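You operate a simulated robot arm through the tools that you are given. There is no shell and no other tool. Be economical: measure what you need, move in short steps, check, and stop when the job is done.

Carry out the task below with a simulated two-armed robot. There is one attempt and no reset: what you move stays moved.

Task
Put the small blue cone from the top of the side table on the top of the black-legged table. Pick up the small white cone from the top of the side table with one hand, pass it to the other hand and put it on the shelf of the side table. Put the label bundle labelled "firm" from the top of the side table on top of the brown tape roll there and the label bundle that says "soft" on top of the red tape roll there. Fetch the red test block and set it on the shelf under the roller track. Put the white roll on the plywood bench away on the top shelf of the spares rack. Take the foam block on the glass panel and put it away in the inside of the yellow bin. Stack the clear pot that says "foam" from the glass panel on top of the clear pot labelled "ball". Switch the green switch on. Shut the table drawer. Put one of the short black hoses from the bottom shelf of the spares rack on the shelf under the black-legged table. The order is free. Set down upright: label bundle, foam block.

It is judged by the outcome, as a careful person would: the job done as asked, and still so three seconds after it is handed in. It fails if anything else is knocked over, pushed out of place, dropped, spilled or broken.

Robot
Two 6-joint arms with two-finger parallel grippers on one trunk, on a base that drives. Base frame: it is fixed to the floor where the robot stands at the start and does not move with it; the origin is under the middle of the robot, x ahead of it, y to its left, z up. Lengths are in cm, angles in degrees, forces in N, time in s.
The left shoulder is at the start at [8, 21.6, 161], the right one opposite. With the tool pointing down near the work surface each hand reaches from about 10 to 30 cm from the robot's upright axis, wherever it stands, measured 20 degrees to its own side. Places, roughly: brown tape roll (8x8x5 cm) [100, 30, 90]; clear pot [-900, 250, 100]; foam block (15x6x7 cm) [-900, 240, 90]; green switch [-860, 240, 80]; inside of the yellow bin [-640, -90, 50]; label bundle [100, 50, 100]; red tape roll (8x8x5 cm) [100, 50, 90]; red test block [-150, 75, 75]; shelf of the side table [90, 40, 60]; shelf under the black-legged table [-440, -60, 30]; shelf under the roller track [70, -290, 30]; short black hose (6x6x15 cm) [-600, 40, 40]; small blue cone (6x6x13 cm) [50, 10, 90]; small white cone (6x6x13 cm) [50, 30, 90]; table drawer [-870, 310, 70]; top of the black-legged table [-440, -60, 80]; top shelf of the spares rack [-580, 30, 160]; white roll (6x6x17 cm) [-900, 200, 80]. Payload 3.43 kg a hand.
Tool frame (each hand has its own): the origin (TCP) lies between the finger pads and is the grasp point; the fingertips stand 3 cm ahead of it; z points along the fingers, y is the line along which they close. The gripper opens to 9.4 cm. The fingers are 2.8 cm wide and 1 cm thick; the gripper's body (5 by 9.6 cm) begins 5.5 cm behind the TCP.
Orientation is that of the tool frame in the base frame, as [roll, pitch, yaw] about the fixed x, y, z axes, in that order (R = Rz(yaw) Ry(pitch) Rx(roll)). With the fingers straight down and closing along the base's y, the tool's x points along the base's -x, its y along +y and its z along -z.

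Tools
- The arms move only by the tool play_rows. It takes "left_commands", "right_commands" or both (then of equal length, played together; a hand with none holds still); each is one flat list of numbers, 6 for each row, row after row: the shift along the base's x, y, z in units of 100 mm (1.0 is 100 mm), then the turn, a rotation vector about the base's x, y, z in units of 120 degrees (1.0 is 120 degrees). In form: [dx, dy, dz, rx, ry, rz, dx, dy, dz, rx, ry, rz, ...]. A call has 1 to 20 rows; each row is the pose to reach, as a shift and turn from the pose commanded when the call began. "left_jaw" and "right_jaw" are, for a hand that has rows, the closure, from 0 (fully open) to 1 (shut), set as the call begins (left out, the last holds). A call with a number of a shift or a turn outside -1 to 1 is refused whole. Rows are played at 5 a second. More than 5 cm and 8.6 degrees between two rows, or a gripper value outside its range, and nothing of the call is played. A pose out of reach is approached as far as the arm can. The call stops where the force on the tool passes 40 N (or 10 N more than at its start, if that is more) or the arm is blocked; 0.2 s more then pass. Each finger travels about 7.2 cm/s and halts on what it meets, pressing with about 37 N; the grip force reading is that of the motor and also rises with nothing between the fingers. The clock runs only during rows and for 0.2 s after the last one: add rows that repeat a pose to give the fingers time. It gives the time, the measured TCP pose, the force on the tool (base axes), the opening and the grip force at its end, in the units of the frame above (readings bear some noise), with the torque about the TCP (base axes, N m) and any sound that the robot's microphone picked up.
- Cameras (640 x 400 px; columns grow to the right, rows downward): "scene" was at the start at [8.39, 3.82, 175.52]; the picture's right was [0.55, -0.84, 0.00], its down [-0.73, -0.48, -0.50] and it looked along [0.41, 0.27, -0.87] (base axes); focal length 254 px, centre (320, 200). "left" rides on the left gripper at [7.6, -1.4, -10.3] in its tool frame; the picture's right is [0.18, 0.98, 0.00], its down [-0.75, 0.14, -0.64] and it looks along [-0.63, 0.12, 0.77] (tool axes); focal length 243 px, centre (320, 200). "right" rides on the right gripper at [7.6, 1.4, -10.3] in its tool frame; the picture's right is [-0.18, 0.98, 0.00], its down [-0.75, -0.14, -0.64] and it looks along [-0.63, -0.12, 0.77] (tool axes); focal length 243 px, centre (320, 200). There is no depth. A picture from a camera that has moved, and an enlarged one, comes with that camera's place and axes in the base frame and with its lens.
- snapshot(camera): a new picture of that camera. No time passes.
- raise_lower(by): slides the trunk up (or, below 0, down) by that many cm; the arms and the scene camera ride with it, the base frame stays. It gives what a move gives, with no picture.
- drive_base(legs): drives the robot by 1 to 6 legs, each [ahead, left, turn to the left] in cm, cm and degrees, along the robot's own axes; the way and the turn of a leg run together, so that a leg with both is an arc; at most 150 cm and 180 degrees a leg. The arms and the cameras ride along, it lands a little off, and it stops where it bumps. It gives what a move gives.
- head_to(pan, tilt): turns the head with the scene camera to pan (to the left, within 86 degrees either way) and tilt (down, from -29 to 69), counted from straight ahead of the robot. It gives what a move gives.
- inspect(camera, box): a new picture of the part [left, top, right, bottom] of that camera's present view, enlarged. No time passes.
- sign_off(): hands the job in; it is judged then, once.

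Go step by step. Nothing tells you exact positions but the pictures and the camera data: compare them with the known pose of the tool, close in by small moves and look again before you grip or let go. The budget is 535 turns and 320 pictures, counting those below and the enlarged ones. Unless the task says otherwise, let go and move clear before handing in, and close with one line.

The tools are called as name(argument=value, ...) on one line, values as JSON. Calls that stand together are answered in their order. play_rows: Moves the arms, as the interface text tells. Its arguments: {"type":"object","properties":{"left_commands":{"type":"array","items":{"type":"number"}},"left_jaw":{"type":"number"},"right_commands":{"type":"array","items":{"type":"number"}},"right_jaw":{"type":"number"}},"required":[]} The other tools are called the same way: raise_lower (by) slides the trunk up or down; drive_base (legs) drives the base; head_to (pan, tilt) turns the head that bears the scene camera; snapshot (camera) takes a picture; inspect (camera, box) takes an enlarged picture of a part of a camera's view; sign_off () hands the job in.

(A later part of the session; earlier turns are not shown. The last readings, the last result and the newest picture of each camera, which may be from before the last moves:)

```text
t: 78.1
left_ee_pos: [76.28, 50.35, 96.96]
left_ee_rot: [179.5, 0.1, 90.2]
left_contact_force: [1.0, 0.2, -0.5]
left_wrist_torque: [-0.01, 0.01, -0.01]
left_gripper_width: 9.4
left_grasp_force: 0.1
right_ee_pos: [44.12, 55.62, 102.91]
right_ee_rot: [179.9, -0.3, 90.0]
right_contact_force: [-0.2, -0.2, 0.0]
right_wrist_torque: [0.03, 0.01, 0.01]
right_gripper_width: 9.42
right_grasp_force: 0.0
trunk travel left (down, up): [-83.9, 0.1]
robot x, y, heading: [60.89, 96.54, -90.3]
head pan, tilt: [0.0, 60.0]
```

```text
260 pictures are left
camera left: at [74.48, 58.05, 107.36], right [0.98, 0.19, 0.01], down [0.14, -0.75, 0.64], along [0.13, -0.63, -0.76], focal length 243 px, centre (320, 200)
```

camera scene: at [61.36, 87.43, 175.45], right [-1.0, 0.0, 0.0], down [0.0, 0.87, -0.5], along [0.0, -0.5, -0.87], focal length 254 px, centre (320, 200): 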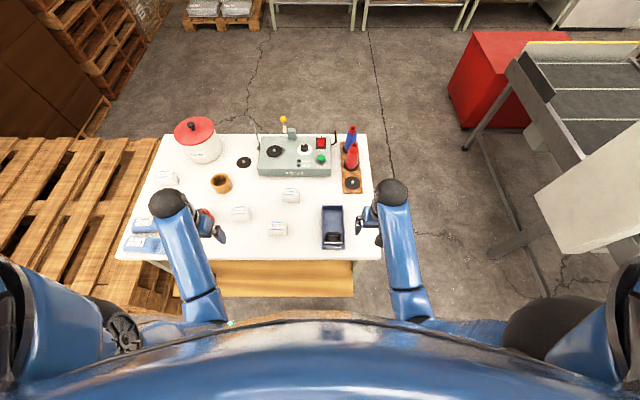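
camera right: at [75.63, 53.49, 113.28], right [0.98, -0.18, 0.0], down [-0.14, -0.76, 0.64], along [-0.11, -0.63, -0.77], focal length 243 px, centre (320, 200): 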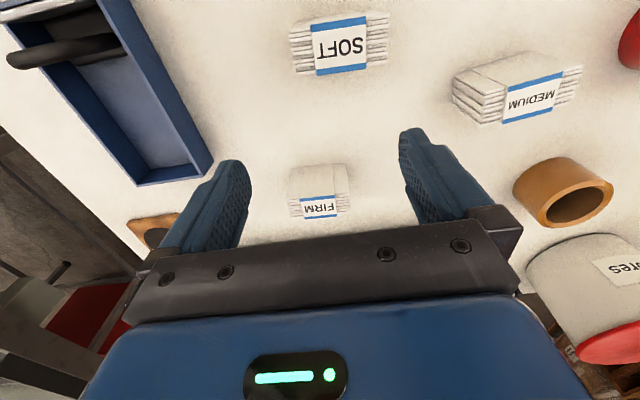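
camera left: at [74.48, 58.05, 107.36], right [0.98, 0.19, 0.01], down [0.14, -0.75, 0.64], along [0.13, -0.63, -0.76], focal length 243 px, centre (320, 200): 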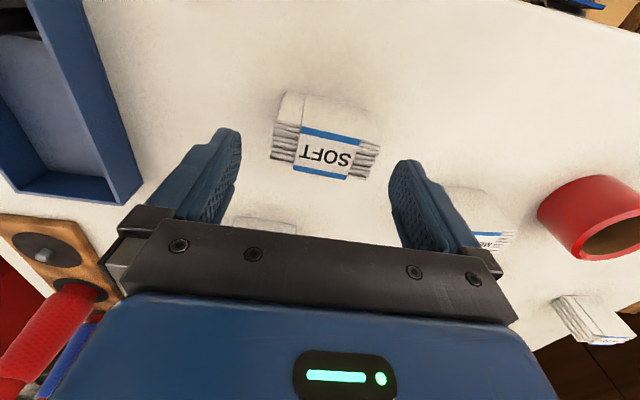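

Good. I descend to z 91 and close.

play_rows(left_commands=[0, 0, -0.3, 0, 0, 0, 0.01, 0, -0.6, 0, 0, 0])

play_rows(left_commands=[0, 0, 0, 0, 0, 0, 0, 0, 0, 0, 0, 0, 0, 0, 0, 0, 0, 0, 0, 0, 0, 0, 0, 0], left_jaw=1)

snapshot(camera="left")

```text
t: 78.7
left_ee_pos: [76.5, 50.43, 91.06]
left_ee_rot: [179.5, 0.2, 90.3]
left_contact_force: [0.2, 1.4, 3.7]
left_wrist_torque: [0.13, 0.21, -0.12]
left_gripper_width: 9.36
left_grasp_force: 0.0
right_ee_pos: [44.23, 55.83, 102.99]
right_ee_rot: [179.8, -0.2, 90.0]
right_contact_force: [-0.3, -0.1, -0.6]
right_wrist_torque: [-0.01, 0.02, 0.0]
right_gripper_width: 9.41
right_grasp_force: 0.1
trunk travel left (down, up): [-83.9, 0.1]
robot x, y, heading: [61.26, 96.99, -90.2]
head pan, tilt: [0.0, 60.0]
```

```text
t: 79.7
left_ee_pos: [76.61, 50.37, 91.12]
left_ee_rot: [179.4, 0.2, 90.1]
left_contact_force: [-1.9, 1.1, 3.0]
left_wrist_torque: [0.02, 0.26, -0.03]
left_gripper_width: 6.99
left_grasp_force: 37.2
right_ee_pos: [44.12, 55.77, 103.0]
right_ee_rot: [179.9, -0.3, 90.1]
right_contact_force: [0.0, 0.4, -0.6]
right_wrist_torque: [0.0, -0.02, 0.03]
right_gripper_width: 9.4
right_grasp_force: 0.0
trunk travel left (down, up): [-83.9, 0.1]
robot x, y, heading: [61.17, 96.96, -90.3]
head pan, tilt: [0.0, 60.0]
```

```text
259 pictures are left
camera left: at [74.74, 58.12, 101.36], right [0.98, 0.19, 0.01], down [0.14, -0.75, 0.65], along [0.13, -0.63, -0.76], focal length 243 px, centre (320, 200)
```

left: 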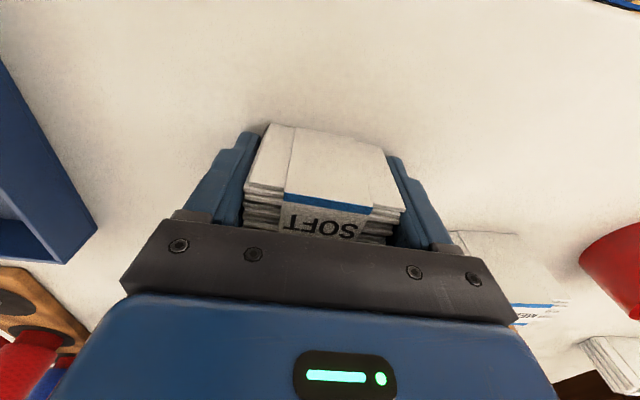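

Gripped (7.0 cm). The fingertips just met the table, so the table top is at z≈88. I lift and drive left to line up with the red roll.

play_rows(left_commands=[0, 0, 0.3, 0, 0, 0, 0, 0, 0.6, 0, 0, 0, 0, 0, 1, 0, 0, 0])

play_rows(left_commands=[0, 0, 0.25, 0, 0, 0])

drive_base(legs=[[0, 29, 0]])

snapshot(camera="left")

snapshot(camera="scene")

```text
t: 80.5
left_ee_pos: [76.55, 50.43, 101.02]
left_ee_rot: [179.5, 0.1, 90.2]
left_contact_force: [-0.3, 0.0, -1.2]
left_wrist_torque: [0.01, 0.03, -0.03]
left_gripper_width: 7.0
left_grasp_force: 37.3
right_ee_pos: [44.25, 55.7, 102.89]
right_ee_rot: [179.8, -0.2, 90.0]
right_contact_force: [-0.2, 0.7, -0.3]
right_wrist_torque: [0.02, -0.03, -0.04]
right_gripper_width: 9.39
right_grasp_force: 0.0
trunk travel left (down, up): [-83.9, 0.1]
robot x, y, heading: [60.9, 96.77, -90.3]
head pan, tilt: [0.0, 60.0]
```

```text
t: 80.9
left_ee_pos: [76.59, 50.42, 103.49]
left_ee_rot: [179.6, 0.2, 90.1]
left_contact_force: [-0.6, -0.2, -1.5]
left_wrist_torque: [0.0, -0.01, 0.0]
left_gripper_width: 7.02
left_grasp_force: 36.9
right_ee_pos: [44.12, 55.75, 102.96]
right_ee_rot: [179.8, -0.1, 90.0]
right_contact_force: [0.4, 0.7, -1.0]
right_wrist_torque: [-0.02, 0.01, 0.0]
right_gripper_width: 9.41
right_grasp_force: 0.0
trunk travel left (down, up): [-83.9, 0.1]
robot x, y, heading: [61.56, 96.96, -90.2]
head pan, tilt: [0.0, 60.0]
```

```text
t: 82.9
left_ee_pos: [105.28, 50.27, 103.56]
left_ee_rot: [179.4, 0.3, 90.3]
left_contact_force: [0.0, 0.9, -0.5]
left_wrist_torque: [-0.04, -0.02, -0.02]
left_gripper_width: 6.99
left_grasp_force: 36.7
right_ee_pos: [72.76, 55.55, 102.87]
right_ee_rot: [179.6, -0.3, 90.0]
right_contact_force: [-0.4, -0.2, 0.0]
right_wrist_torque: [0.03, 0.0, 0.02]
right_gripper_width: 9.39
right_grasp_force: 0.0
trunk travel left (down, up): [-83.9, 0.1]
robot x, y, heading: [90.31, 96.74, -90.6]
head pan, tilt: [0.0, 60.0]
```

```text
258 pictures are left
camera left: at [103.42, 58.02, 113.87], right [0.98, 0.19, 0.01], down [0.14, -0.75, 0.65], along [0.13, -0.63, -0.76], focal length 243 px, centre (320, 200)
```

left: 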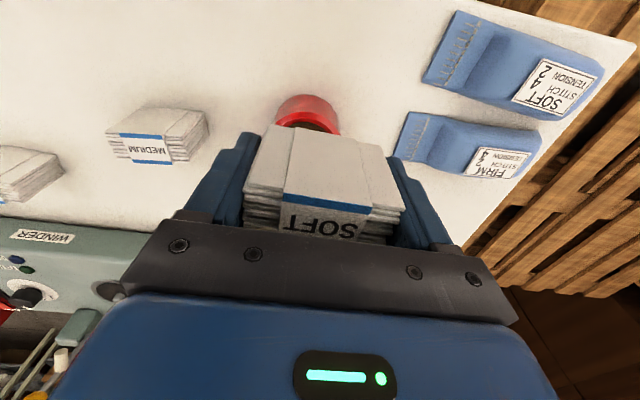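

```text
257 pictures are left
camera scene: at [89.32, 87.33, 175.45], right [-1.0, 0.0, 0.0], down [0.0, 0.87, -0.5], along [0.0, -0.5, -0.87], focal length 254 px, centre (320, 200)
```

scene: 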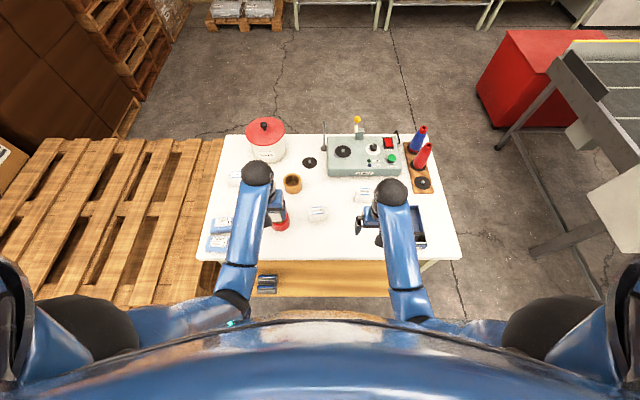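

The red roll's centre is at about [103.9, 47.1], its top at z≈93. I shift over it and lower the bundle.

play_rows(left_commands=[-0.14, -0.32, 0, 0, 0, 0, -0.14, -0.32, -0.3, 0, 0, 0, -0.14, -0.32, -0.5, 0, 0, 0])

snapshot(camera="left")

inspect(camera="scene", box=[220, 160, 340, 260])

```text
t: 83.7
left_ee_pos: [104.12, 47.39, 98.3]
left_ee_rot: [179.6, 0.1, 90.3]
left_contact_force: [0.7, 0.5, 0.2]
left_wrist_torque: [0.0, 0.01, -0.01]
left_gripper_width: 6.95
left_grasp_force: 37.5
right_ee_pos: [73.04, 55.69, 102.9]
right_ee_rot: [180.0, -0.2, 90.1]
right_contact_force: [0.9, 0.2, 0.5]
right_wrist_torque: [-0.03, 0.0, 0.0]
right_gripper_width: 9.4
right_grasp_force: 0.0
trunk travel left (down, up): [-83.9, 0.1]
robot x, y, heading: [89.92, 96.7, -90.2]
head pan, tilt: [0.0, 60.0]
```

```text
256 pictures are left
camera left: at [102.33, 55.08, 108.67], right [0.98, 0.19, 0.01], down [0.14, -0.75, 0.65], along [0.13, -0.63, -0.76], focal length 243 px, centre (320, 200)
```

left: 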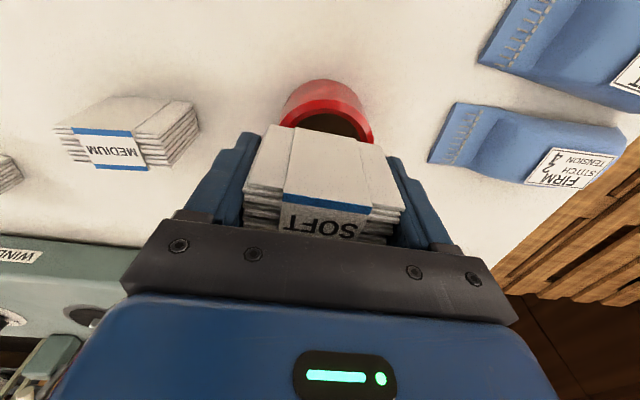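

```text
4.00 times, centred on (280, 210) of scene
camera zoom: at [89.86, 87.48, 175.46], right [-1.0, 0.0, 0.0], down [0.0, 0.87, -0.5], along [0.0, -0.5, -0.87], focal length 1018 px, centre (480, 160)
```

zoom: 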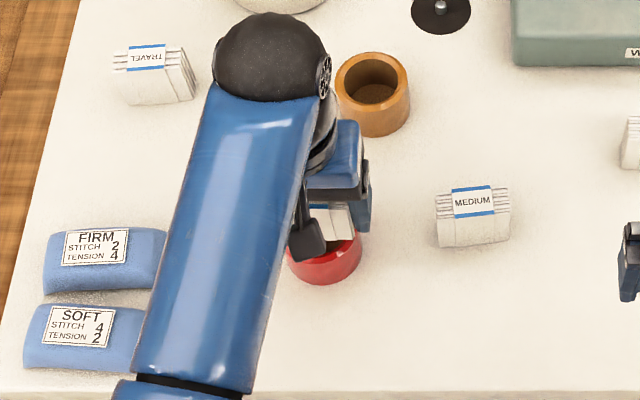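

play_rows(left_commands=[-0.02, -0.02, -0.1, 0, 0, 0, -0.02, -0.02, -0.17, 0, 0, 0, -0.02, -0.02, -0.21, 0, 0, 0])

snapshot(camera="left")

```text
t: 84.5
left_ee_pos: [103.81, 46.91, 96.31]
left_ee_rot: [179.6, 0.2, 90.2]
left_contact_force: [0.1, 0.5, -0.6]
left_wrist_torque: [0.01, 0.04, 0.0]
left_gripper_width: 7.0
left_grasp_force: 37.0
right_ee_pos: [72.98, 55.75, 103.02]
right_ee_rot: [-179.9, -0.2, 90.1]
right_contact_force: [-0.5, 0.1, 0.5]
right_wrist_torque: [0.01, -0.01, 0.02]
right_gripper_width: 9.42
right_grasp_force: 0.1
trunk travel left (down, up): [-83.9, 0.1]
robot x, y, heading: [90.35, 96.91, -90.3]
head pan, tilt: [0.0, 60.0]
```

```text
254 pictures are left
camera left: at [102.18, 54.74, 106.65], right [0.98, 0.19, 0.01], down [0.14, -0.75, 0.65], along [0.13, -0.63, -0.76], focal length 243 px, centre (320, 200)
```

left: 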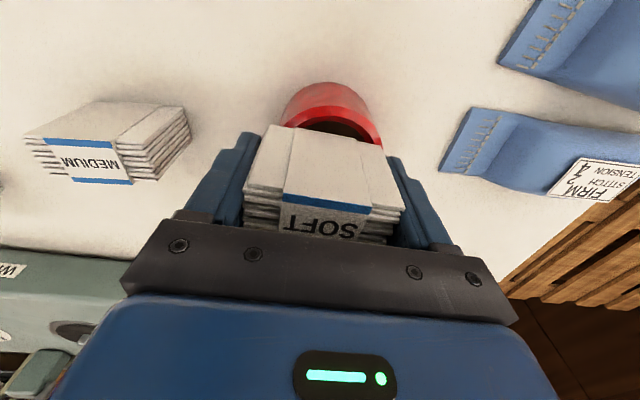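

play_rows(left_commands=[0, -0.02, -0.04, 0, 0, 0, 0, -0.02, -0.07, 0, 0, 0, 0, -0.02, -0.1, 0, 0, 0])

```text
t: 85.3
left_ee_pos: [103.91, 46.79, 95.78]
left_ee_rot: [179.6, 0.7, 90.1]
left_contact_force: [2.1, 1.1, 29.9]
left_wrist_torque: [0.28, 0.13, -0.07]
left_gripper_width: 6.96
left_grasp_force: 37.1
right_ee_pos: [72.99, 55.85, 103.01]
right_ee_rot: [179.9, -0.1, 90.1]
right_contact_force: [-0.4, 0.1, 0.2]
right_wrist_torque: [0.01, -0.01, 0.01]
right_gripper_width: 9.42
right_grasp_force: 0.0
trunk travel left (down, up): [-83.9, 0.1]
robot x, y, heading: [89.66, 96.98, -90.1]
head pan, tilt: [0.0, 60.0]
```

Contact. I ease up 0.4 cm and open the fingers.

play_rows(left_commands=[0, 0, 0.04, 0, 0, 0, 0, 0, 0.05, 0, 0, 0])

play_rows(left_commands=[0, 0, 0, 0, 0, 0, 0, 0, 0, 0, 0, 0, 0, 0, 0, 0, 0, 0], left_jaw=0)

play_rows(left_commands=[0, 0, 0.3, 0, 0, 0, 0, 0, 0.7, 0, 0, 0])

snapshot(camera="left")

```text
t: 85.9
left_ee_pos: [103.77, 46.87, 95.83]
left_ee_rot: [179.5, 0.2, 90.2]
left_contact_force: [0.8, -1.6, 4.6]
left_wrist_torque: [-0.08, 0.17, 0.05]
left_gripper_width: 6.97
left_grasp_force: 37.1
right_ee_pos: [72.88, 55.67, 102.9]
right_ee_rot: [179.9, -0.3, 89.8]
right_contact_force: [0.1, 0.4, -0.6]
right_wrist_torque: [0.04, -0.04, 0.0]
right_gripper_width: 9.4
right_grasp_force: 0.0
trunk travel left (down, up): [-83.9, 0.1]
robot x, y, heading: [90.06, 96.78, -90.3]
head pan, tilt: [0.0, 60.0]
```

```text
t: 86.7
left_ee_pos: [103.82, 46.79, 95.89]
left_ee_rot: [179.5, 0.1, 90.4]
left_contact_force: [-0.9, -0.1, 0.8]
left_wrist_torque: [0.01, -0.01, 0.0]
left_gripper_width: 9.4
left_grasp_force: 0.1
right_ee_pos: [72.95, 55.69, 102.88]
right_ee_rot: [179.9, -0.2, 90.0]
right_contact_force: [-0.1, 0.5, 0.1]
right_wrist_torque: [0.02, 0.02, -0.03]
right_gripper_width: 9.4
right_grasp_force: 0.1
trunk travel left (down, up): [-83.9, 0.1]
robot x, y, heading: [90.09, 96.74, -90.0]
head pan, tilt: [0.0, 60.0]
```

```text
t: 87.3
left_ee_pos: [104.01, 46.57, 102.87]
left_ee_rot: [179.5, 0.3, 90.3]
left_contact_force: [0.5, -0.3, 1.0]
left_wrist_torque: [0.03, -0.02, 0.01]
left_gripper_width: 9.36
left_grasp_force: 0.0
right_ee_pos: [72.96, 55.73, 102.95]
right_ee_rot: [180.0, -0.2, 90.0]
right_contact_force: [-0.8, 0.6, -1.3]
right_wrist_torque: [-0.01, 0.0, 0.01]
right_gripper_width: 9.4
right_grasp_force: 0.0
trunk travel left (down, up): [-83.9, 0.1]
robot x, y, heading: [90.15, 96.85, -90.1]
head pan, tilt: [0.0, 60.0]
```

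```text
253 pictures are left
camera left: at [102.24, 54.37, 113.16], right [0.98, 0.19, 0.01], down [0.14, -0.75, 0.65], along [0.13, -0.63, -0.76], focal length 243 px, centre (320, 200)
```

left: 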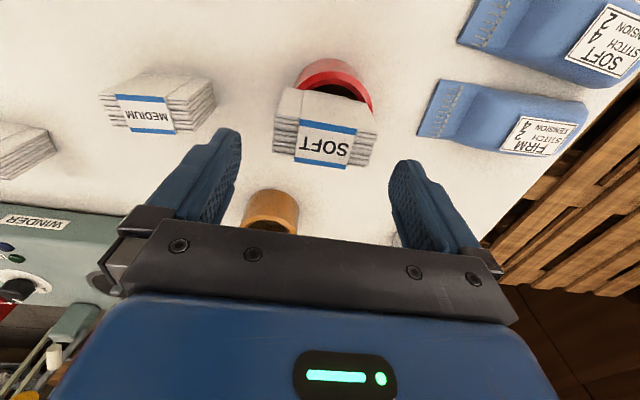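

SOFT sits on the red roll. Next I drive right and a bit closer for FIRM.

play_rows(left_commands=[0, 0, 0.1, 0, 0, 0])

drive_base(legs=[[0, -30, 0], [4.5, 0, 0]])

snapshot(camera="left")

```text
t: 87.7
left_ee_pos: [103.92, 46.6, 103.78]
left_ee_rot: [179.6, 0.2, 90.2]
left_contact_force: [0.6, 0.4, -0.2]
left_wrist_torque: [0.02, 0.01, 0.01]
left_gripper_width: 9.41
left_grasp_force: 0.0
right_ee_pos: [73.1, 55.6, 102.99]
right_ee_rot: [179.9, -0.2, 90.0]
right_contact_force: [-0.4, 1.1, 1.1]
right_wrist_torque: [-0.03, 0.04, 0.0]
right_gripper_width: 9.41
right_grasp_force: 0.1
trunk travel left (down, up): [-83.9, 0.1]
robot x, y, heading: [89.67, 97.09, -90.2]
head pan, tilt: [0.0, 60.0]
```

```text
t: 90.2
left_ee_pos: [73.81, 43.27, 104.09]
left_ee_rot: [179.6, 0.7, 90.2]
left_contact_force: [-0.3, 0.6, 0.4]
left_wrist_torque: [-0.08, 0.01, 0.01]
left_gripper_width: 9.4
left_grasp_force: 0.1
right_ee_pos: [42.8, 52.2, 103.24]
right_ee_rot: [-180.0, 0.2, 90.0]
right_contact_force: [0.0, 0.7, 0.9]
right_wrist_torque: [-0.1, 0.02, -0.01]
right_gripper_width: 9.42
right_grasp_force: 0.1
trunk travel left (down, up): [-83.9, 0.1]
robot x, y, heading: [59.83, 93.01, -90.1]
head pan, tilt: [0.0, 60.0]
```

```text
252 pictures are left
camera left: at [71.91, 51.06, 114.47], right [0.98, 0.19, 0.01], down [0.14, -0.75, 0.65], along [0.13, -0.64, -0.76], focal length 243 px, centre (320, 200)
```

left: 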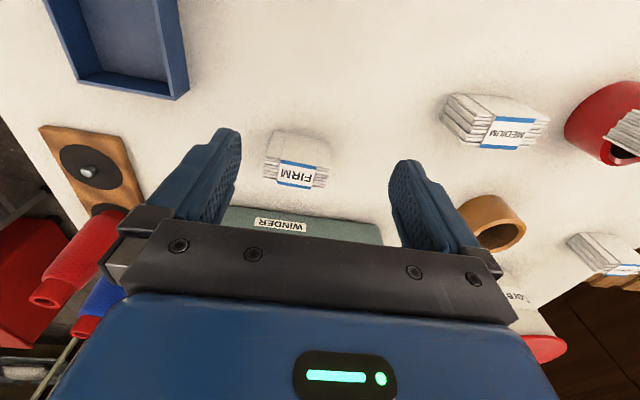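

FIRM is at [72.5, 36.3]. I move over it and go down half way.

play_rows(left_commands=[-0.06, -0.35, 0, 0, 0, 0, -0.13, -0.7, 0, 0, 0, 0, -0.13, -0.7, -0.4, 0, 0, 0, -0.13, -0.7, -0.7, 0, 0, 0])

snapshot(camera="left")

```text
t: 91.2
left_ee_pos: [72.35, 35.32, 96.61]
left_ee_rot: [179.7, 0.1, 90.2]
left_contact_force: [0.4, -0.1, -0.6]
left_wrist_torque: [0.0, -0.02, 0.02]
left_gripper_width: 9.39
left_grasp_force: 0.0
right_ee_pos: [42.73, 51.21, 102.76]
right_ee_rot: [179.9, -0.4, 90.1]
right_contact_force: [0.1, -0.4, 0.1]
right_wrist_torque: [-0.01, 0.03, 0.0]
right_gripper_width: 9.4
right_grasp_force: 0.1
trunk travel left (down, up): [-83.9, 0.1]
robot x, y, heading: [59.71, 92.61, -90.1]
head pan, tilt: [0.0, 60.0]
```

```text
251 pictures are left
camera left: at [70.72, 42.98, 106.84], right [0.98, 0.19, 0.01], down [0.14, -0.75, 0.64], along [0.13, -0.63, -0.76], focal length 243 px, centre (320, 200)
```

left: 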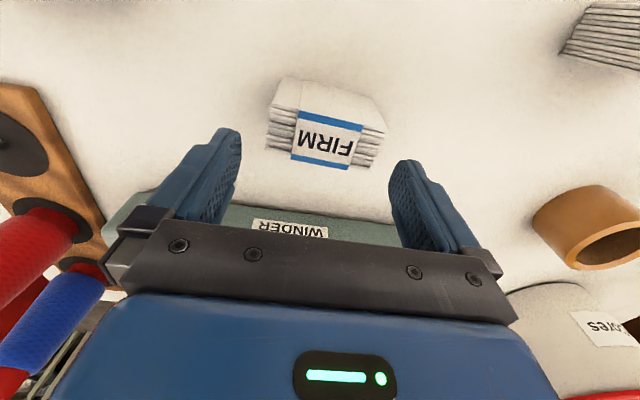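

Small correction (+1.1 in y), then down and grip.

play_rows(left_commands=[0.02, 0.11, 0, 0, 0, 0, 0.02, 0.11, -0.3, 0, 0, 0, 0.02, 0.11, -0.53, 0, 0, 0])

play_rows(left_commands=[0, 0, 0, 0, 0, 0, 0, 0, 0, 0, 0, 0, 0, 0, 0, 0, 0, 0, 0, 0, 0, 0, 0, 0], left_jaw=1)

snapshot(camera="left")

```text
t: 92.0
left_ee_pos: [72.47, 36.3, 91.29]
left_ee_rot: [179.7, 0.1, 90.2]
left_contact_force: [0.4, 0.2, -0.2]
left_wrist_torque: [0.0, 0.0, -0.01]
left_gripper_width: 9.38
left_grasp_force: 0.2
right_ee_pos: [42.58, 51.11, 102.72]
right_ee_rot: [180.0, -0.3, 90.0]
right_contact_force: [0.3, 0.6, -1.3]
right_wrist_torque: [0.02, -0.02, 0.02]
right_gripper_width: 9.36
right_grasp_force: 0.0
trunk travel left (down, up): [-83.9, 0.1]
robot x, y, heading: [59.9, 92.45, -89.9]
head pan, tilt: [0.0, 60.0]
```

```text
t: 93.0
left_ee_pos: [72.51, 36.56, 91.46]
left_ee_rot: [179.6, 0.1, 90.2]
left_contact_force: [-0.4, -0.9, 0.3]
left_wrist_torque: [-0.02, 0.03, -0.02]
left_gripper_width: 7.03
left_grasp_force: 37.3
right_ee_pos: [42.78, 51.34, 102.94]
right_ee_rot: [-179.9, -0.3, 90.0]
right_contact_force: [-0.8, 0.4, 0.0]
right_wrist_torque: [0.05, 0.02, 0.02]
right_gripper_width: 9.39
right_grasp_force: 0.0
trunk travel left (down, up): [-83.9, 0.1]
robot x, y, heading: [59.68, 92.98, -90.1]
head pan, tilt: [0.0, 60.0]
```

```text
250 pictures are left
camera left: at [70.77, 44.25, 101.69], right [0.98, 0.19, 0.01], down [0.14, -0.75, 0.64], along [0.13, -0.63, -0.76], focal length 243 px, centre (320, 200)
```

left: 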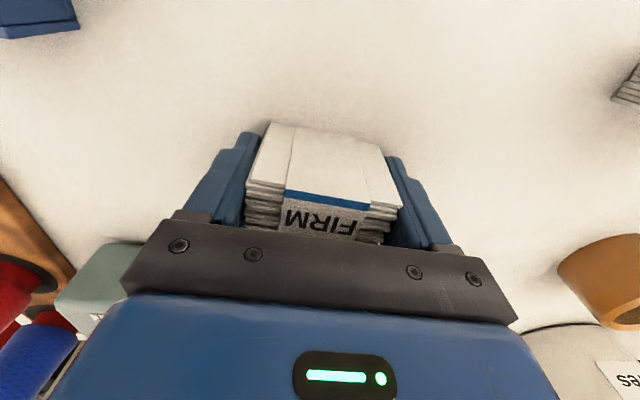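

FIRM gripped. Lift and drive left towards the brown roll.

play_rows(left_commands=[0, 0, 0.3, 0, 0, 0, 0, 0, 0.6, 0, 0, 0, 0, 0, 1, 0, 0, 0])

play_rows(left_commands=[0, -0.1, 0.2, 0, 0, 0])

drive_base(legs=[[0, 27.5, 0]])

snapshot(camera="left")

inspect(camera="scene", box=[200, 130, 380, 243])

```text
t: 93.8
left_ee_pos: [72.4, 36.48, 101.31]
left_ee_rot: [179.5, 0.1, 90.2]
left_contact_force: [0.2, -0.3, -0.9]
left_wrist_torque: [-0.04, 0.01, -0.01]
left_gripper_width: 7.0
left_grasp_force: 37.1
right_ee_pos: [42.66, 51.31, 102.91]
right_ee_rot: [-180.0, -0.3, 90.1]
right_contact_force: [-0.3, -0.1, 0.2]
right_wrist_torque: [0.01, -0.01, -0.01]
right_gripper_width: 9.39
right_grasp_force: 0.0
trunk travel left (down, up): [-83.9, 0.1]
robot x, y, heading: [59.39, 92.43, -90.2]
head pan, tilt: [0.0, 60.0]
```

```text
t: 94.2
left_ee_pos: [72.34, 35.51, 103.24]
left_ee_rot: [179.5, 0.1, 90.2]
left_contact_force: [-0.6, -0.4, -0.2]
left_wrist_torque: [-0.02, 0.04, 0.0]
left_gripper_width: 6.99
left_grasp_force: 36.7
right_ee_pos: [42.64, 51.44, 102.95]
right_ee_rot: [179.9, -0.3, 89.9]
right_contact_force: [0.3, -0.4, -0.1]
right_wrist_torque: [0.0, 0.05, 0.01]
right_gripper_width: 9.43
right_grasp_force: 0.0
trunk travel left (down, up): [-83.9, 0.1]
robot x, y, heading: [59.81, 92.83, -90.1]
head pan, tilt: [0.0, 60.0]
```

```text
t: 96.2
left_ee_pos: [99.74, 35.34, 103.29]
left_ee_rot: [179.5, 0.1, 90.1]
left_contact_force: [-0.1, -0.4, -0.6]
left_wrist_torque: [0.02, -0.01, 0.02]
left_gripper_width: 6.98
left_grasp_force: 37.9
right_ee_pos: [69.93, 51.36, 102.79]
right_ee_rot: [179.8, -0.3, 89.9]
right_contact_force: [-0.6, 0.2, -0.4]
right_wrist_torque: [-0.02, -0.01, -0.01]
right_gripper_width: 9.39
right_grasp_force: 0.1
trunk travel left (down, up): [-83.9, 0.1]
robot x, y, heading: [87.18, 92.53, -90.1]
head pan, tilt: [0.0, 60.0]
```

```text
249 pictures are left
camera left: at [97.91, 43.06, 113.68], right [0.98, 0.19, 0.01], down [0.14, -0.75, 0.65], along [0.13, -0.63, -0.76], focal length 243 px, centre (320, 200)
```

left: 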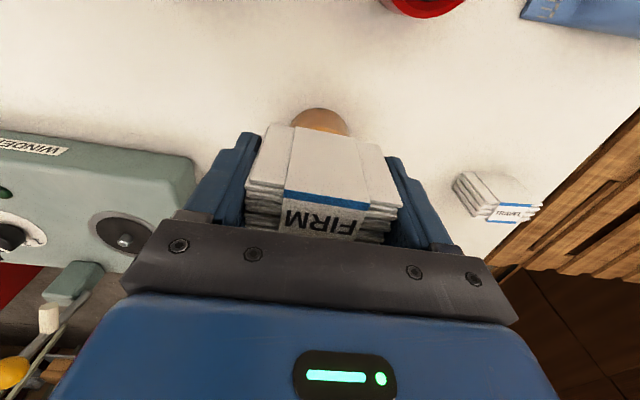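

```text
3.54 times, centred on (290, 186) of scene
camera zoom: at [86.53, 82.95, 175.45], right [-1.0, 0.0, 0.0], down [0.0, 0.87, -0.5], along [0.0, -0.5, -0.87], focal length 900 px, centre (426, 248)
```

zoom: 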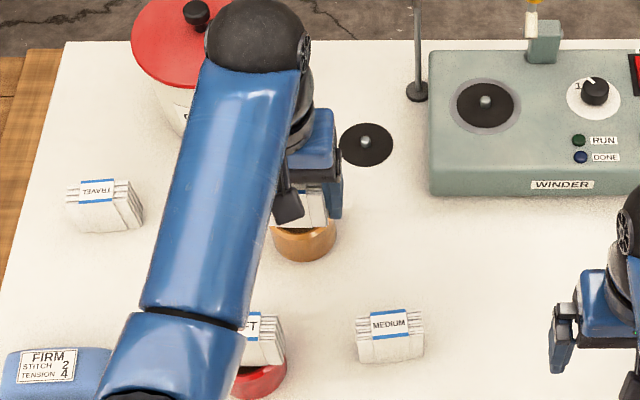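

play_rows(left_commands=[0.02, -0.22, 0, 0, 0, 0, 0.02, -0.44, 0, 0, 0, 0, 0.02, -0.44, -0.3, 0, 0, 0, 0.02, -0.44, -0.55, 0, 0, 0])

snapshot(camera="left")

inspect(camera="scene", box=[240, 150, 340, 213])

```text
t: 97.2
left_ee_pos: [100.3, 30.98, 97.88]
left_ee_rot: [179.6, 0.2, 90.2]
left_contact_force: [0.1, 0.2, 0.0]
left_wrist_torque: [0.02, -0.02, -0.01]
left_gripper_width: 6.97
left_grasp_force: 36.8
right_ee_pos: [70.48, 51.26, 102.92]
right_ee_rot: [-180.0, -0.3, 89.8]
right_contact_force: [0.4, -0.8, -0.6]
right_wrist_torque: [0.0, 0.03, -0.01]
right_gripper_width: 9.43
right_grasp_force: 0.1
trunk travel left (down, up): [-83.9, 0.1]
robot x, y, heading: [87.21, 92.51, -90.3]
head pan, tilt: [0.0, 60.0]
```

```text
247 pictures are left
camera left: at [98.49, 38.66, 108.19], right [0.98, 0.19, 0.01], down [0.14, -0.75, 0.64], along [0.13, -0.63, -0.76], focal length 243 px, centre (320, 200)
```

left: 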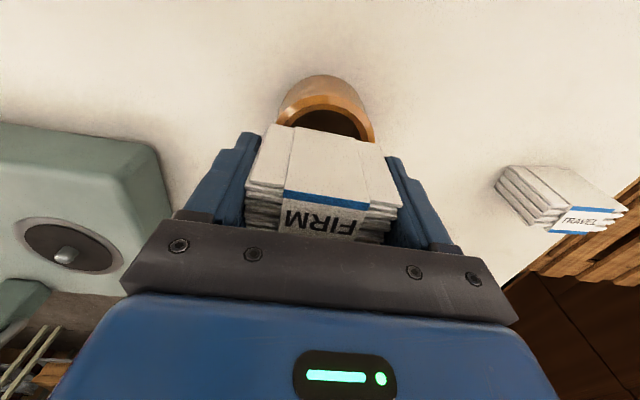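

```text
6.35 times, centred on (290, 182) of scene
camera zoom: at [87.23, 82.98, 175.45], right [-1.0, 0.0, 0.0], down [0.0, 0.87, -0.5], along [0.0, -0.5, -0.87], focal length 1615 px, centre (510, 318)
```

zoom: 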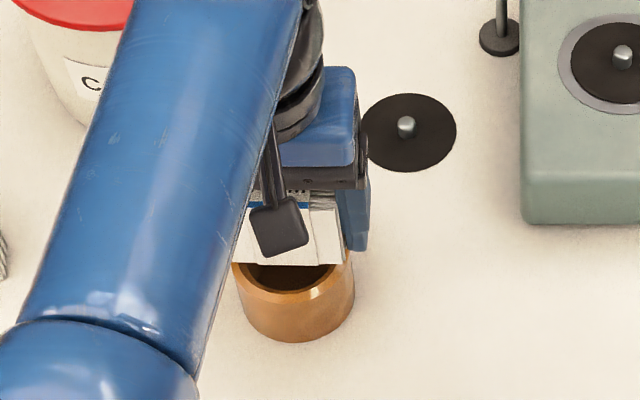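

play_rows(left_commands=[-0.03, 0, -0.1, 0, 0, 0, -0.03, 0, -0.15, 0, 0, 0, -0.03, 0, -0.18, 0, 0, 0, -0.03, 0, -0.2, 0, 0, 0])

```text
t: 98.2
left_ee_pos: [99.8, 31.0, 96.12]
left_ee_rot: [179.6, 0.4, 90.2]
left_contact_force: [0.9, 1.3, 15.1]
left_wrist_torque: [0.14, 0.3, -0.03]
left_gripper_width: 6.96
left_grasp_force: 37.0
right_ee_pos: [70.13, 51.58, 103.05]
right_ee_rot: [180.0, -0.2, 89.9]
right_contact_force: [-0.7, -0.4, -0.3]
right_wrist_torque: [-0.02, 0.02, -0.02]
right_gripper_width: 9.4
right_grasp_force: 0.0
trunk travel left (down, up): [-83.9, 0.1]
robot x, y, heading: [87.46, 92.49, -90.3]
head pan, tilt: [0.0, 60.0]
```

play_rows(left_commands=[0, 0, 0.015, 0, 0, 0, 0, 0, 0.015, 0, 0, 0, 0, 0, 0.015, 0, 0, 0, 0, 0, 0.015, 0, 0, 0], left_jaw=0)

play_rows(left_commands=[0, 0, 0.3, 0, 0, 0, 0, 0, 0.75, 0, 0, 0])

snapshot(camera="left")

```text
t: 99.2
left_ee_pos: [99.9, 30.89, 96.0]
left_ee_rot: [179.6, 0.1, 90.2]
left_contact_force: [0.0, -0.5, 0.5]
left_wrist_torque: [-0.03, 0.0, 0.0]
left_gripper_width: 9.41
left_grasp_force: 0.1
right_ee_pos: [70.19, 51.18, 102.88]
right_ee_rot: [-180.0, -0.3, 89.9]
right_contact_force: [-0.1, -0.4, 0.3]
right_wrist_torque: [-0.01, 0.02, -0.02]
right_gripper_width: 9.42
right_grasp_force: 0.0
trunk travel left (down, up): [-83.9, 0.1]
robot x, y, heading: [87.18, 92.42, -90.3]
head pan, tilt: [0.0, 60.0]
```

```text
t: 99.8
left_ee_pos: [99.85, 30.99, 103.58]
left_ee_rot: [179.4, 0.1, 90.1]
left_contact_force: [-0.1, 0.0, -0.7]
left_wrist_torque: [0.0, -0.01, 0.05]
left_gripper_width: 9.42
left_grasp_force: 0.1
right_ee_pos: [70.3, 51.32, 102.86]
right_ee_rot: [179.9, -0.4, 89.9]
right_contact_force: [-0.1, 0.1, 0.6]
right_wrist_torque: [-0.01, 0.0, 0.0]
right_gripper_width: 9.4
right_grasp_force: 0.1
trunk travel left (down, up): [-83.9, 0.1]
robot x, y, heading: [87.45, 92.56, -90.2]
head pan, tilt: [0.0, 60.0]
```

```text
245 pictures are left
camera left: at [98.13, 38.67, 113.92], right [0.98, 0.19, 0.01], down [0.14, -0.75, 0.64], along [0.13, -0.63, -0.76], focal length 243 px, centre (320, 200)
```

left: 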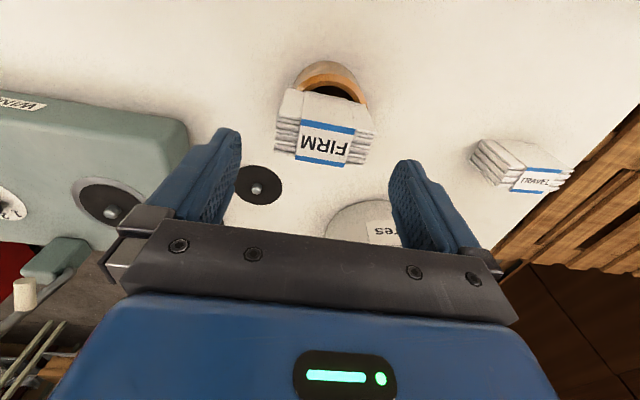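

Both bundles sit on their rolls. I back away, turn to face -x and look at the machine that should hold the red block.

drive_base(legs=[[-36, 0, 0], [0, 0, -90]])

head_to(pan=0, tilt=25)

snapshot(camera="scene")

head_to(pan=50, tilt=25)

snapshot(camera="scene")

```text
t: 105.9
left_ee_pos: [25.88, 114.73, 103.51]
left_ee_rot: [179.6, 0.0, 1.0]
left_contact_force: [0.4, -0.9, 0.0]
left_wrist_torque: [-0.01, 0.02, 0.0]
left_gripper_width: 9.39
left_grasp_force: 0.1
right_ee_pos: [45.7, 144.8, 102.93]
right_ee_rot: [180.0, -0.2, 0.8]
right_contact_force: [-0.8, 0.1, 0.9]
right_wrist_torque: [0.0, -0.01, 0.02]
right_gripper_width: 9.4
right_grasp_force: 0.0
trunk travel left (down, up): [-83.9, 0.1]
robot x, y, heading: [87.13, 128.48, -179.4]
head pan, tilt: [0.0, 60.0]
```

```text
t: 106.9
left_ee_pos: [25.9, 114.95, 103.58]
left_ee_rot: [179.7, 0.1, 1.1]
left_contact_force: [-0.2, 0.4, 0.8]
left_wrist_torque: [-0.01, 0.04, 0.01]
left_gripper_width: 9.38
left_grasp_force: 0.0
right_ee_pos: [45.8, 144.81, 102.88]
right_ee_rot: [-180.0, -0.4, 0.8]
right_contact_force: [0.1, -0.5, -0.3]
right_wrist_torque: [0.01, -0.02, 0.01]
right_gripper_width: 9.42
right_grasp_force: 0.0
trunk travel left (down, up): [-83.9, 0.1]
robot x, y, heading: [87.63, 128.56, -179.3]
head pan, tilt: [0.0, 25.0]
```

```text
244 pictures are left
camera scene: at [74.76, 128.45, 180.45], right [-0.01, 1.0, 0.0], down [0.42, 0.01, -0.91], along [-0.91, -0.01, -0.42], focal length 254 px, centre (320, 200)
```

scene: 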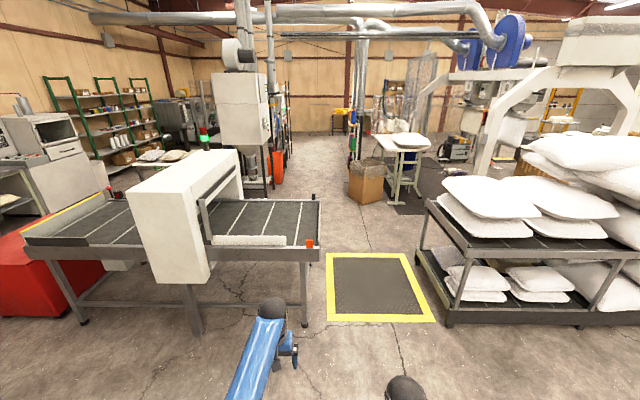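

```text
t: 108.1
left_ee_pos: [25.69, 114.83, 103.5]
left_ee_rot: [179.6, 0.0, 0.9]
left_contact_force: [-0.3, 0.4, 0.3]
left_wrist_torque: [-0.03, -0.04, 0.01]
left_gripper_width: 9.39
left_grasp_force: 0.1
right_ee_pos: [45.88, 144.78, 103.01]
right_ee_rot: [-180.0, -0.3, 0.8]
right_contact_force: [0.4, 0.4, 0.0]
right_wrist_torque: [-0.01, 0.02, -0.02]
right_gripper_width: 9.4
right_grasp_force: 0.0
trunk travel left (down, up): [-83.9, 0.1]
robot x, y, heading: [87.15, 128.53, -179.5]
head pan, tilt: [50.0, 25.0]
```

```text
243 pictures are left
camera scene: at [78.14, 121.42, 180.45], right [-0.77, 0.63, 0.0], down [0.27, 0.33, -0.91], along [-0.57, -0.7, -0.42], focal length 254 px, centre (320, 200)
```

scene: 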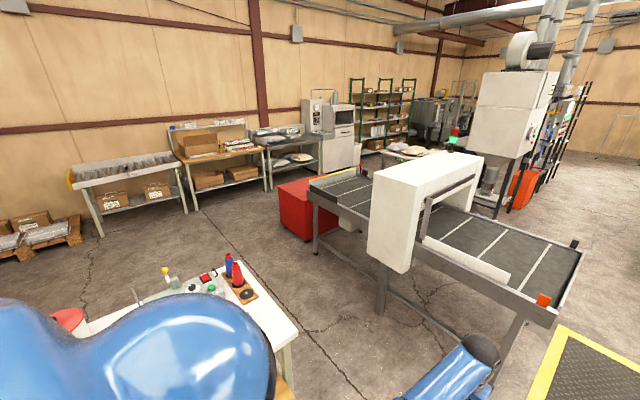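

The conveyor with an arch gate is the machine; a small red block sits at its near end corner. I zoom in.

inspect(camera="scene", box=[480, 220, 620, 320])

head_to(pan=0, tilt=25)

inspect(camera="scene", box=[240, 190, 360, 290])

```text
4.00 times, centred on (550, 270) of scene
camera zoom: at [78.14, 121.42, 180.45], right [-0.77, 0.63, 0.0], down [0.27, 0.33, -0.91], along [-0.57, -0.7, -0.42], focal length 1018 px, centre (-600, -80)
```

zoom: 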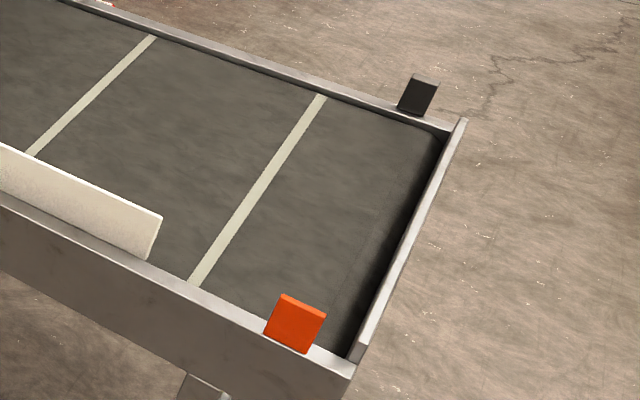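

```text
t: 109.3
left_ee_pos: [25.79, 114.87, 103.44]
left_ee_rot: [179.6, 0.1, 1.0]
left_contact_force: [0.3, -0.2, 0.1]
left_wrist_torque: [0.0, 0.0, 0.01]
left_gripper_width: 9.4
left_grasp_force: 0.2
right_ee_pos: [45.76, 144.85, 102.98]
right_ee_rot: [179.9, -0.3, 0.9]
right_contact_force: [0.5, -0.4, 0.2]
right_wrist_torque: [-0.01, 0.0, 0.01]
right_gripper_width: 9.41
right_grasp_force: 0.1
trunk travel left (down, up): [-83.9, 0.1]
robot x, y, heading: [87.13, 128.55, -179.5]
head pan, tilt: [0.0, 25.0]
```

```text
4.00 times, centred on (300, 240) of scene
camera zoom: at [74.76, 128.43, 180.45], right [-0.01, 1.0, 0.0], down [0.42, 0.01, -0.91], along [-0.91, -0.01, -0.42], focal length 1018 px, centre (400, 40)
```

zoom: 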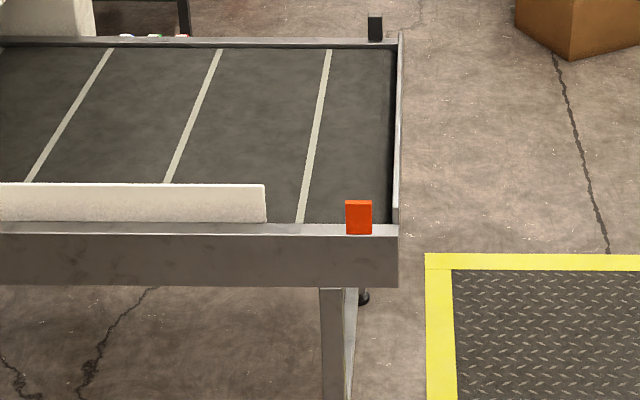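

The orange/black pair are sensors; small red, white and green test blocks lie near [-151, 70] on the far side of the conveyor. I drive around its end, over the floor mat, to the far side.

drive_base(legs=[[0, -50, -0.5], [150, 0, 0], [145, 0, 0], [0, 0, 180]])

head_to(pan=-30, tilt=40)

snapshot(camera="scene")

```text
t: 133.5
left_ee_pos: [-148.99, 192.35, 103.58]
left_ee_rot: [179.6, 0.1, -179.1]
left_contact_force: [-0.3, -0.3, 0.9]
left_wrist_torque: [0.04, 0.0, 0.0]
left_gripper_width: 9.4
left_grasp_force: 0.0
right_ee_pos: [-168.94, 162.52, 102.99]
right_ee_rot: [180.0, -0.4, -179.3]
right_contact_force: [0.5, -0.6, -0.1]
right_wrist_torque: [0.01, 0.02, 0.05]
right_gripper_width: 9.42
right_grasp_force: 0.1
trunk travel left (down, up): [-83.9, 0.1]
robot x, y, heading: [-210.49, 179.05, 0.6]
head pan, tilt: [0.0, 25.0]
```

```text
t: 134.5
left_ee_pos: [-148.99, 192.37, 103.57]
left_ee_rot: [179.6, 0.1, -179.1]
left_contact_force: [0.0, -0.4, 0.8]
left_wrist_torque: [0.02, 0.04, -0.04]
left_gripper_width: 9.39
left_grasp_force: 0.1
right_ee_pos: [-169.12, 162.43, 102.85]
right_ee_rot: [-180.0, -0.3, -179.3]
right_contact_force: [-0.3, 0.1, -0.9]
right_wrist_torque: [0.01, 0.01, 0.01]
right_gripper_width: 9.4
right_grasp_force: 0.0
trunk travel left (down, up): [-83.9, 0.1]
robot x, y, heading: [-210.56, 178.89, 0.7]
head pan, tilt: [-30.0, 40.0]
```

```text
240 pictures are left
camera scene: at [-200.18, 174.96, 178.12], right [-0.49, -0.87, 0.0], down [-0.56, 0.32, -0.77], along [0.67, -0.38, -0.64], focal length 254 px, centre (320, 200)
```

scene: 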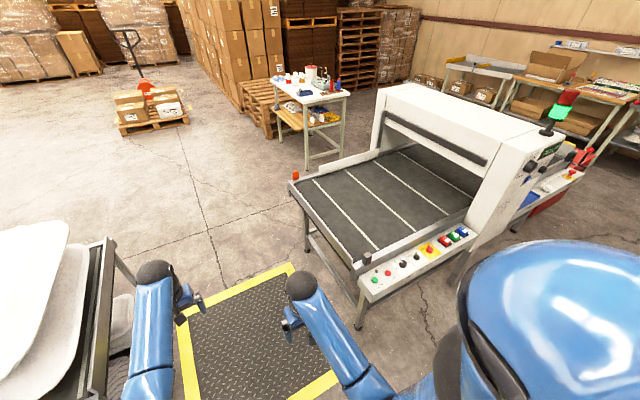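

inspect(camera="scene", box=[350, 190, 510, 300])

```text
3.64 times, centred on (430, 245) of scene
camera zoom: at [-200.18, 174.96, 178.12], right [-0.49, -0.87, 0.0], down [-0.56, 0.32, -0.77], along [0.67, -0.38, -0.64], focal length 925 px, centre (-80, 36)
```

zoom: 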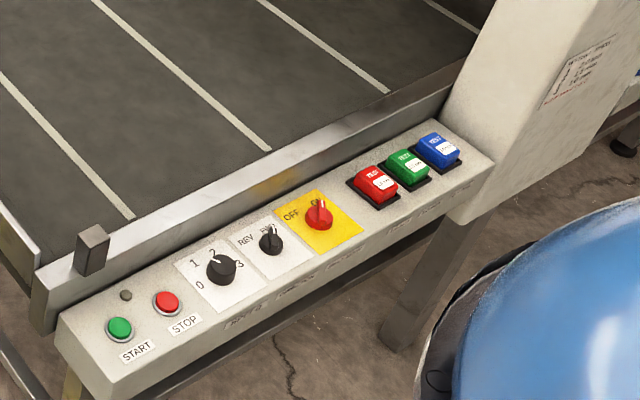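

The red test block sits in a nest at about [-155, 74.5]. I drive alongside so the right hand is over it.

drive_base(legs=[[0, -87, -0.6]])

head_to(pan=-10, tilt=55)

snapshot(camera="scene")

snapshot(camera="right")

```text
t: 139.0
left_ee_pos: [-149.07, 105.0, 103.49]
left_ee_rot: [179.7, 0.1, 179.3]
left_contact_force: [0.2, 0.5, -0.6]
left_wrist_torque: [-0.02, -0.02, 0.02]
left_gripper_width: 9.39
left_grasp_force: 0.1
right_ee_pos: [-169.91, 75.64, 102.82]
right_ee_rot: [179.9, -0.3, 179.1]
right_contact_force: [-0.1, -0.8, 0.6]
right_wrist_torque: [-0.04, 0.02, 0.02]
right_gripper_width: 9.41
right_grasp_force: 0.0
trunk travel left (down, up): [-83.9, 0.1]
robot x, y, heading: [-210.79, 93.23, -1.3]
head pan, tilt: [-30.0, 40.0]
```

```text
t: 139.9
left_ee_pos: [-149.07, 104.93, 103.58]
left_ee_rot: [179.6, 0.1, 179.3]
left_contact_force: [0.5, -0.5, -0.5]
left_wrist_torque: [-0.03, -0.01, -0.04]
left_gripper_width: 9.4
left_grasp_force: 0.0
right_ee_pos: [-169.81, 75.42, 103.05]
right_ee_rot: [180.0, -0.2, 179.0]
right_contact_force: [-0.7, -0.3, 0.2]
right_wrist_torque: [0.03, -0.01, -0.01]
right_gripper_width: 9.41
right_grasp_force: 0.0
trunk travel left (down, up): [-83.9, 0.1]
robot x, y, heading: [-210.53, 93.09, -0.9]
head pan, tilt: [-10.0, 55.0]
```

```text
238 pictures are left
camera scene: at [-200.87, 91.93, 176.06], right [-0.19, -0.98, 0.0], down [-0.8, 0.16, -0.57], along [0.56, -0.11, -0.82], focal length 254 px, centre (320, 200)
```

scene: 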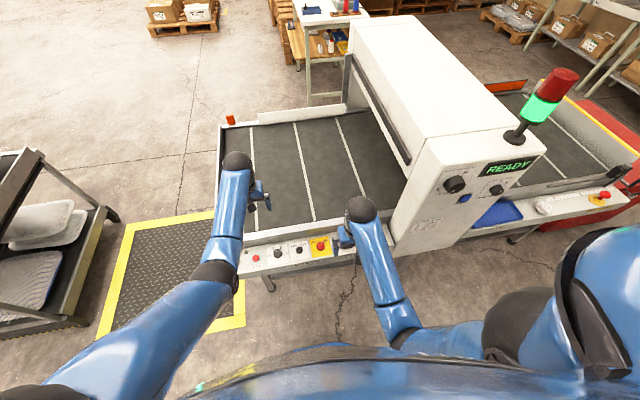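

```text
237 pictures are left
camera right: at [-177.46, 77.21, 113.2], right [0.2, 0.98, 0.0], down [0.75, -0.15, 0.64], along [0.62, -0.13, -0.77], focal length 243 px, centre (320, 200)
```

right: 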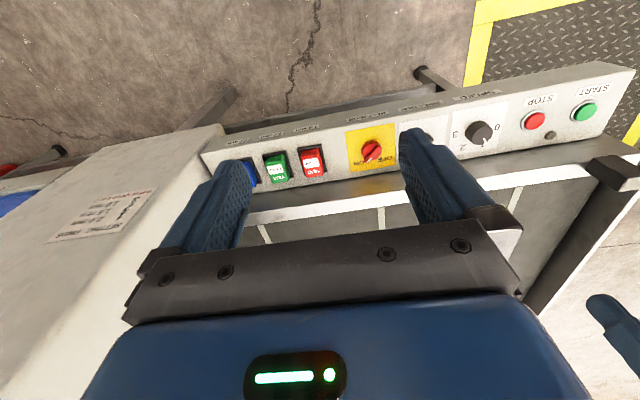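

The block is at about [-153.3, 70.5, 71.5]. I pull the left hand back off the conveyor, then lower the trunk.

play_rows(left_commands=[-0.35, 0, 0, 0, 0, 0, -0.7, 0, 0, 0, 0, 0, -1, 0, 0, 0, 0, 0])

play_rows(left_commands=[-0.35, 0.1, 0, 0, 0, 0, -0.7, 0.2, 0, 0, 0, 0, -1, 0.3, 0, 0, 0, 0])

raise_lower(by=-20)

snapshot(camera="right")

```text
t: 140.7
left_ee_pos: [-159.2, 104.8, 103.62]
left_ee_rot: [179.5, 0.1, 179.3]
left_contact_force: [0.0, -0.6, -0.6]
left_wrist_torque: [-0.03, -0.03, 0.01]
left_gripper_width: 9.39
left_grasp_force: 0.1
right_ee_pos: [-169.94, 75.56, 102.93]
right_ee_rot: [179.9, -0.3, 179.1]
right_contact_force: [0.0, 0.5, 0.3]
right_wrist_torque: [0.0, -0.01, 0.0]
right_gripper_width: 9.38
right_grasp_force: 0.0
trunk travel left (down, up): [-83.9, 0.1]
robot x, y, heading: [-210.86, 93.63, -1.0]
head pan, tilt: [-10.0, 55.0]
```

```text
t: 141.5
left_ee_pos: [-169.14, 107.88, 103.57]
left_ee_rot: [179.6, 0.1, 179.3]
left_contact_force: [-0.3, 0.2, 0.5]
left_wrist_torque: [-0.03, -0.01, 0.02]
left_gripper_width: 9.39
left_grasp_force: 0.1
right_ee_pos: [-169.9, 75.6, 103.02]
right_ee_rot: [-179.9, -0.3, 179.1]
right_contact_force: [0.2, 0.0, -0.2]
right_wrist_torque: [0.0, -0.03, -0.01]
right_gripper_width: 9.4
right_grasp_force: 0.1
trunk travel left (down, up): [-83.9, 0.1]
robot x, y, heading: [-210.66, 93.17, -1.2]
head pan, tilt: [-10.0, 55.0]
```

```text
t: 143.6
left_ee_pos: [-169.13, 107.92, 83.46]
left_ee_rot: [179.6, 0.1, 179.2]
left_contact_force: [1.0, 0.3, -0.3]
left_wrist_torque: [-0.02, 0.03, -0.01]
left_gripper_width: 9.41
left_grasp_force: 0.0
right_ee_pos: [-169.96, 75.53, 82.99]
right_ee_rot: [180.0, -0.3, 179.1]
right_contact_force: [0.4, 0.3, -0.5]
right_wrist_torque: [0.01, 0.01, 0.01]
right_gripper_width: 9.4
right_grasp_force: 0.1
trunk travel left (down, up): [-63.9, 20.1]
robot x, y, heading: [-211.05, 93.06, -0.9]
head pan, tilt: [-10.0, 55.0]
```

```text
236 pictures are left
camera right: at [-177.48, 77.22, 93.22], right [0.2, 0.98, 0.0], down [0.75, -0.15, 0.64], along [0.63, -0.13, -0.77], focal length 243 px, centre (320, 200)
```

right: 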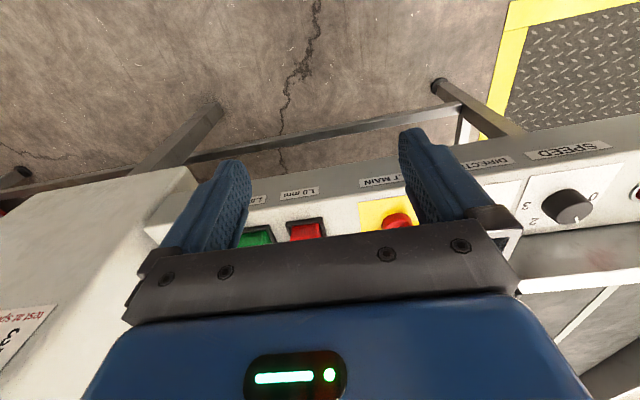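

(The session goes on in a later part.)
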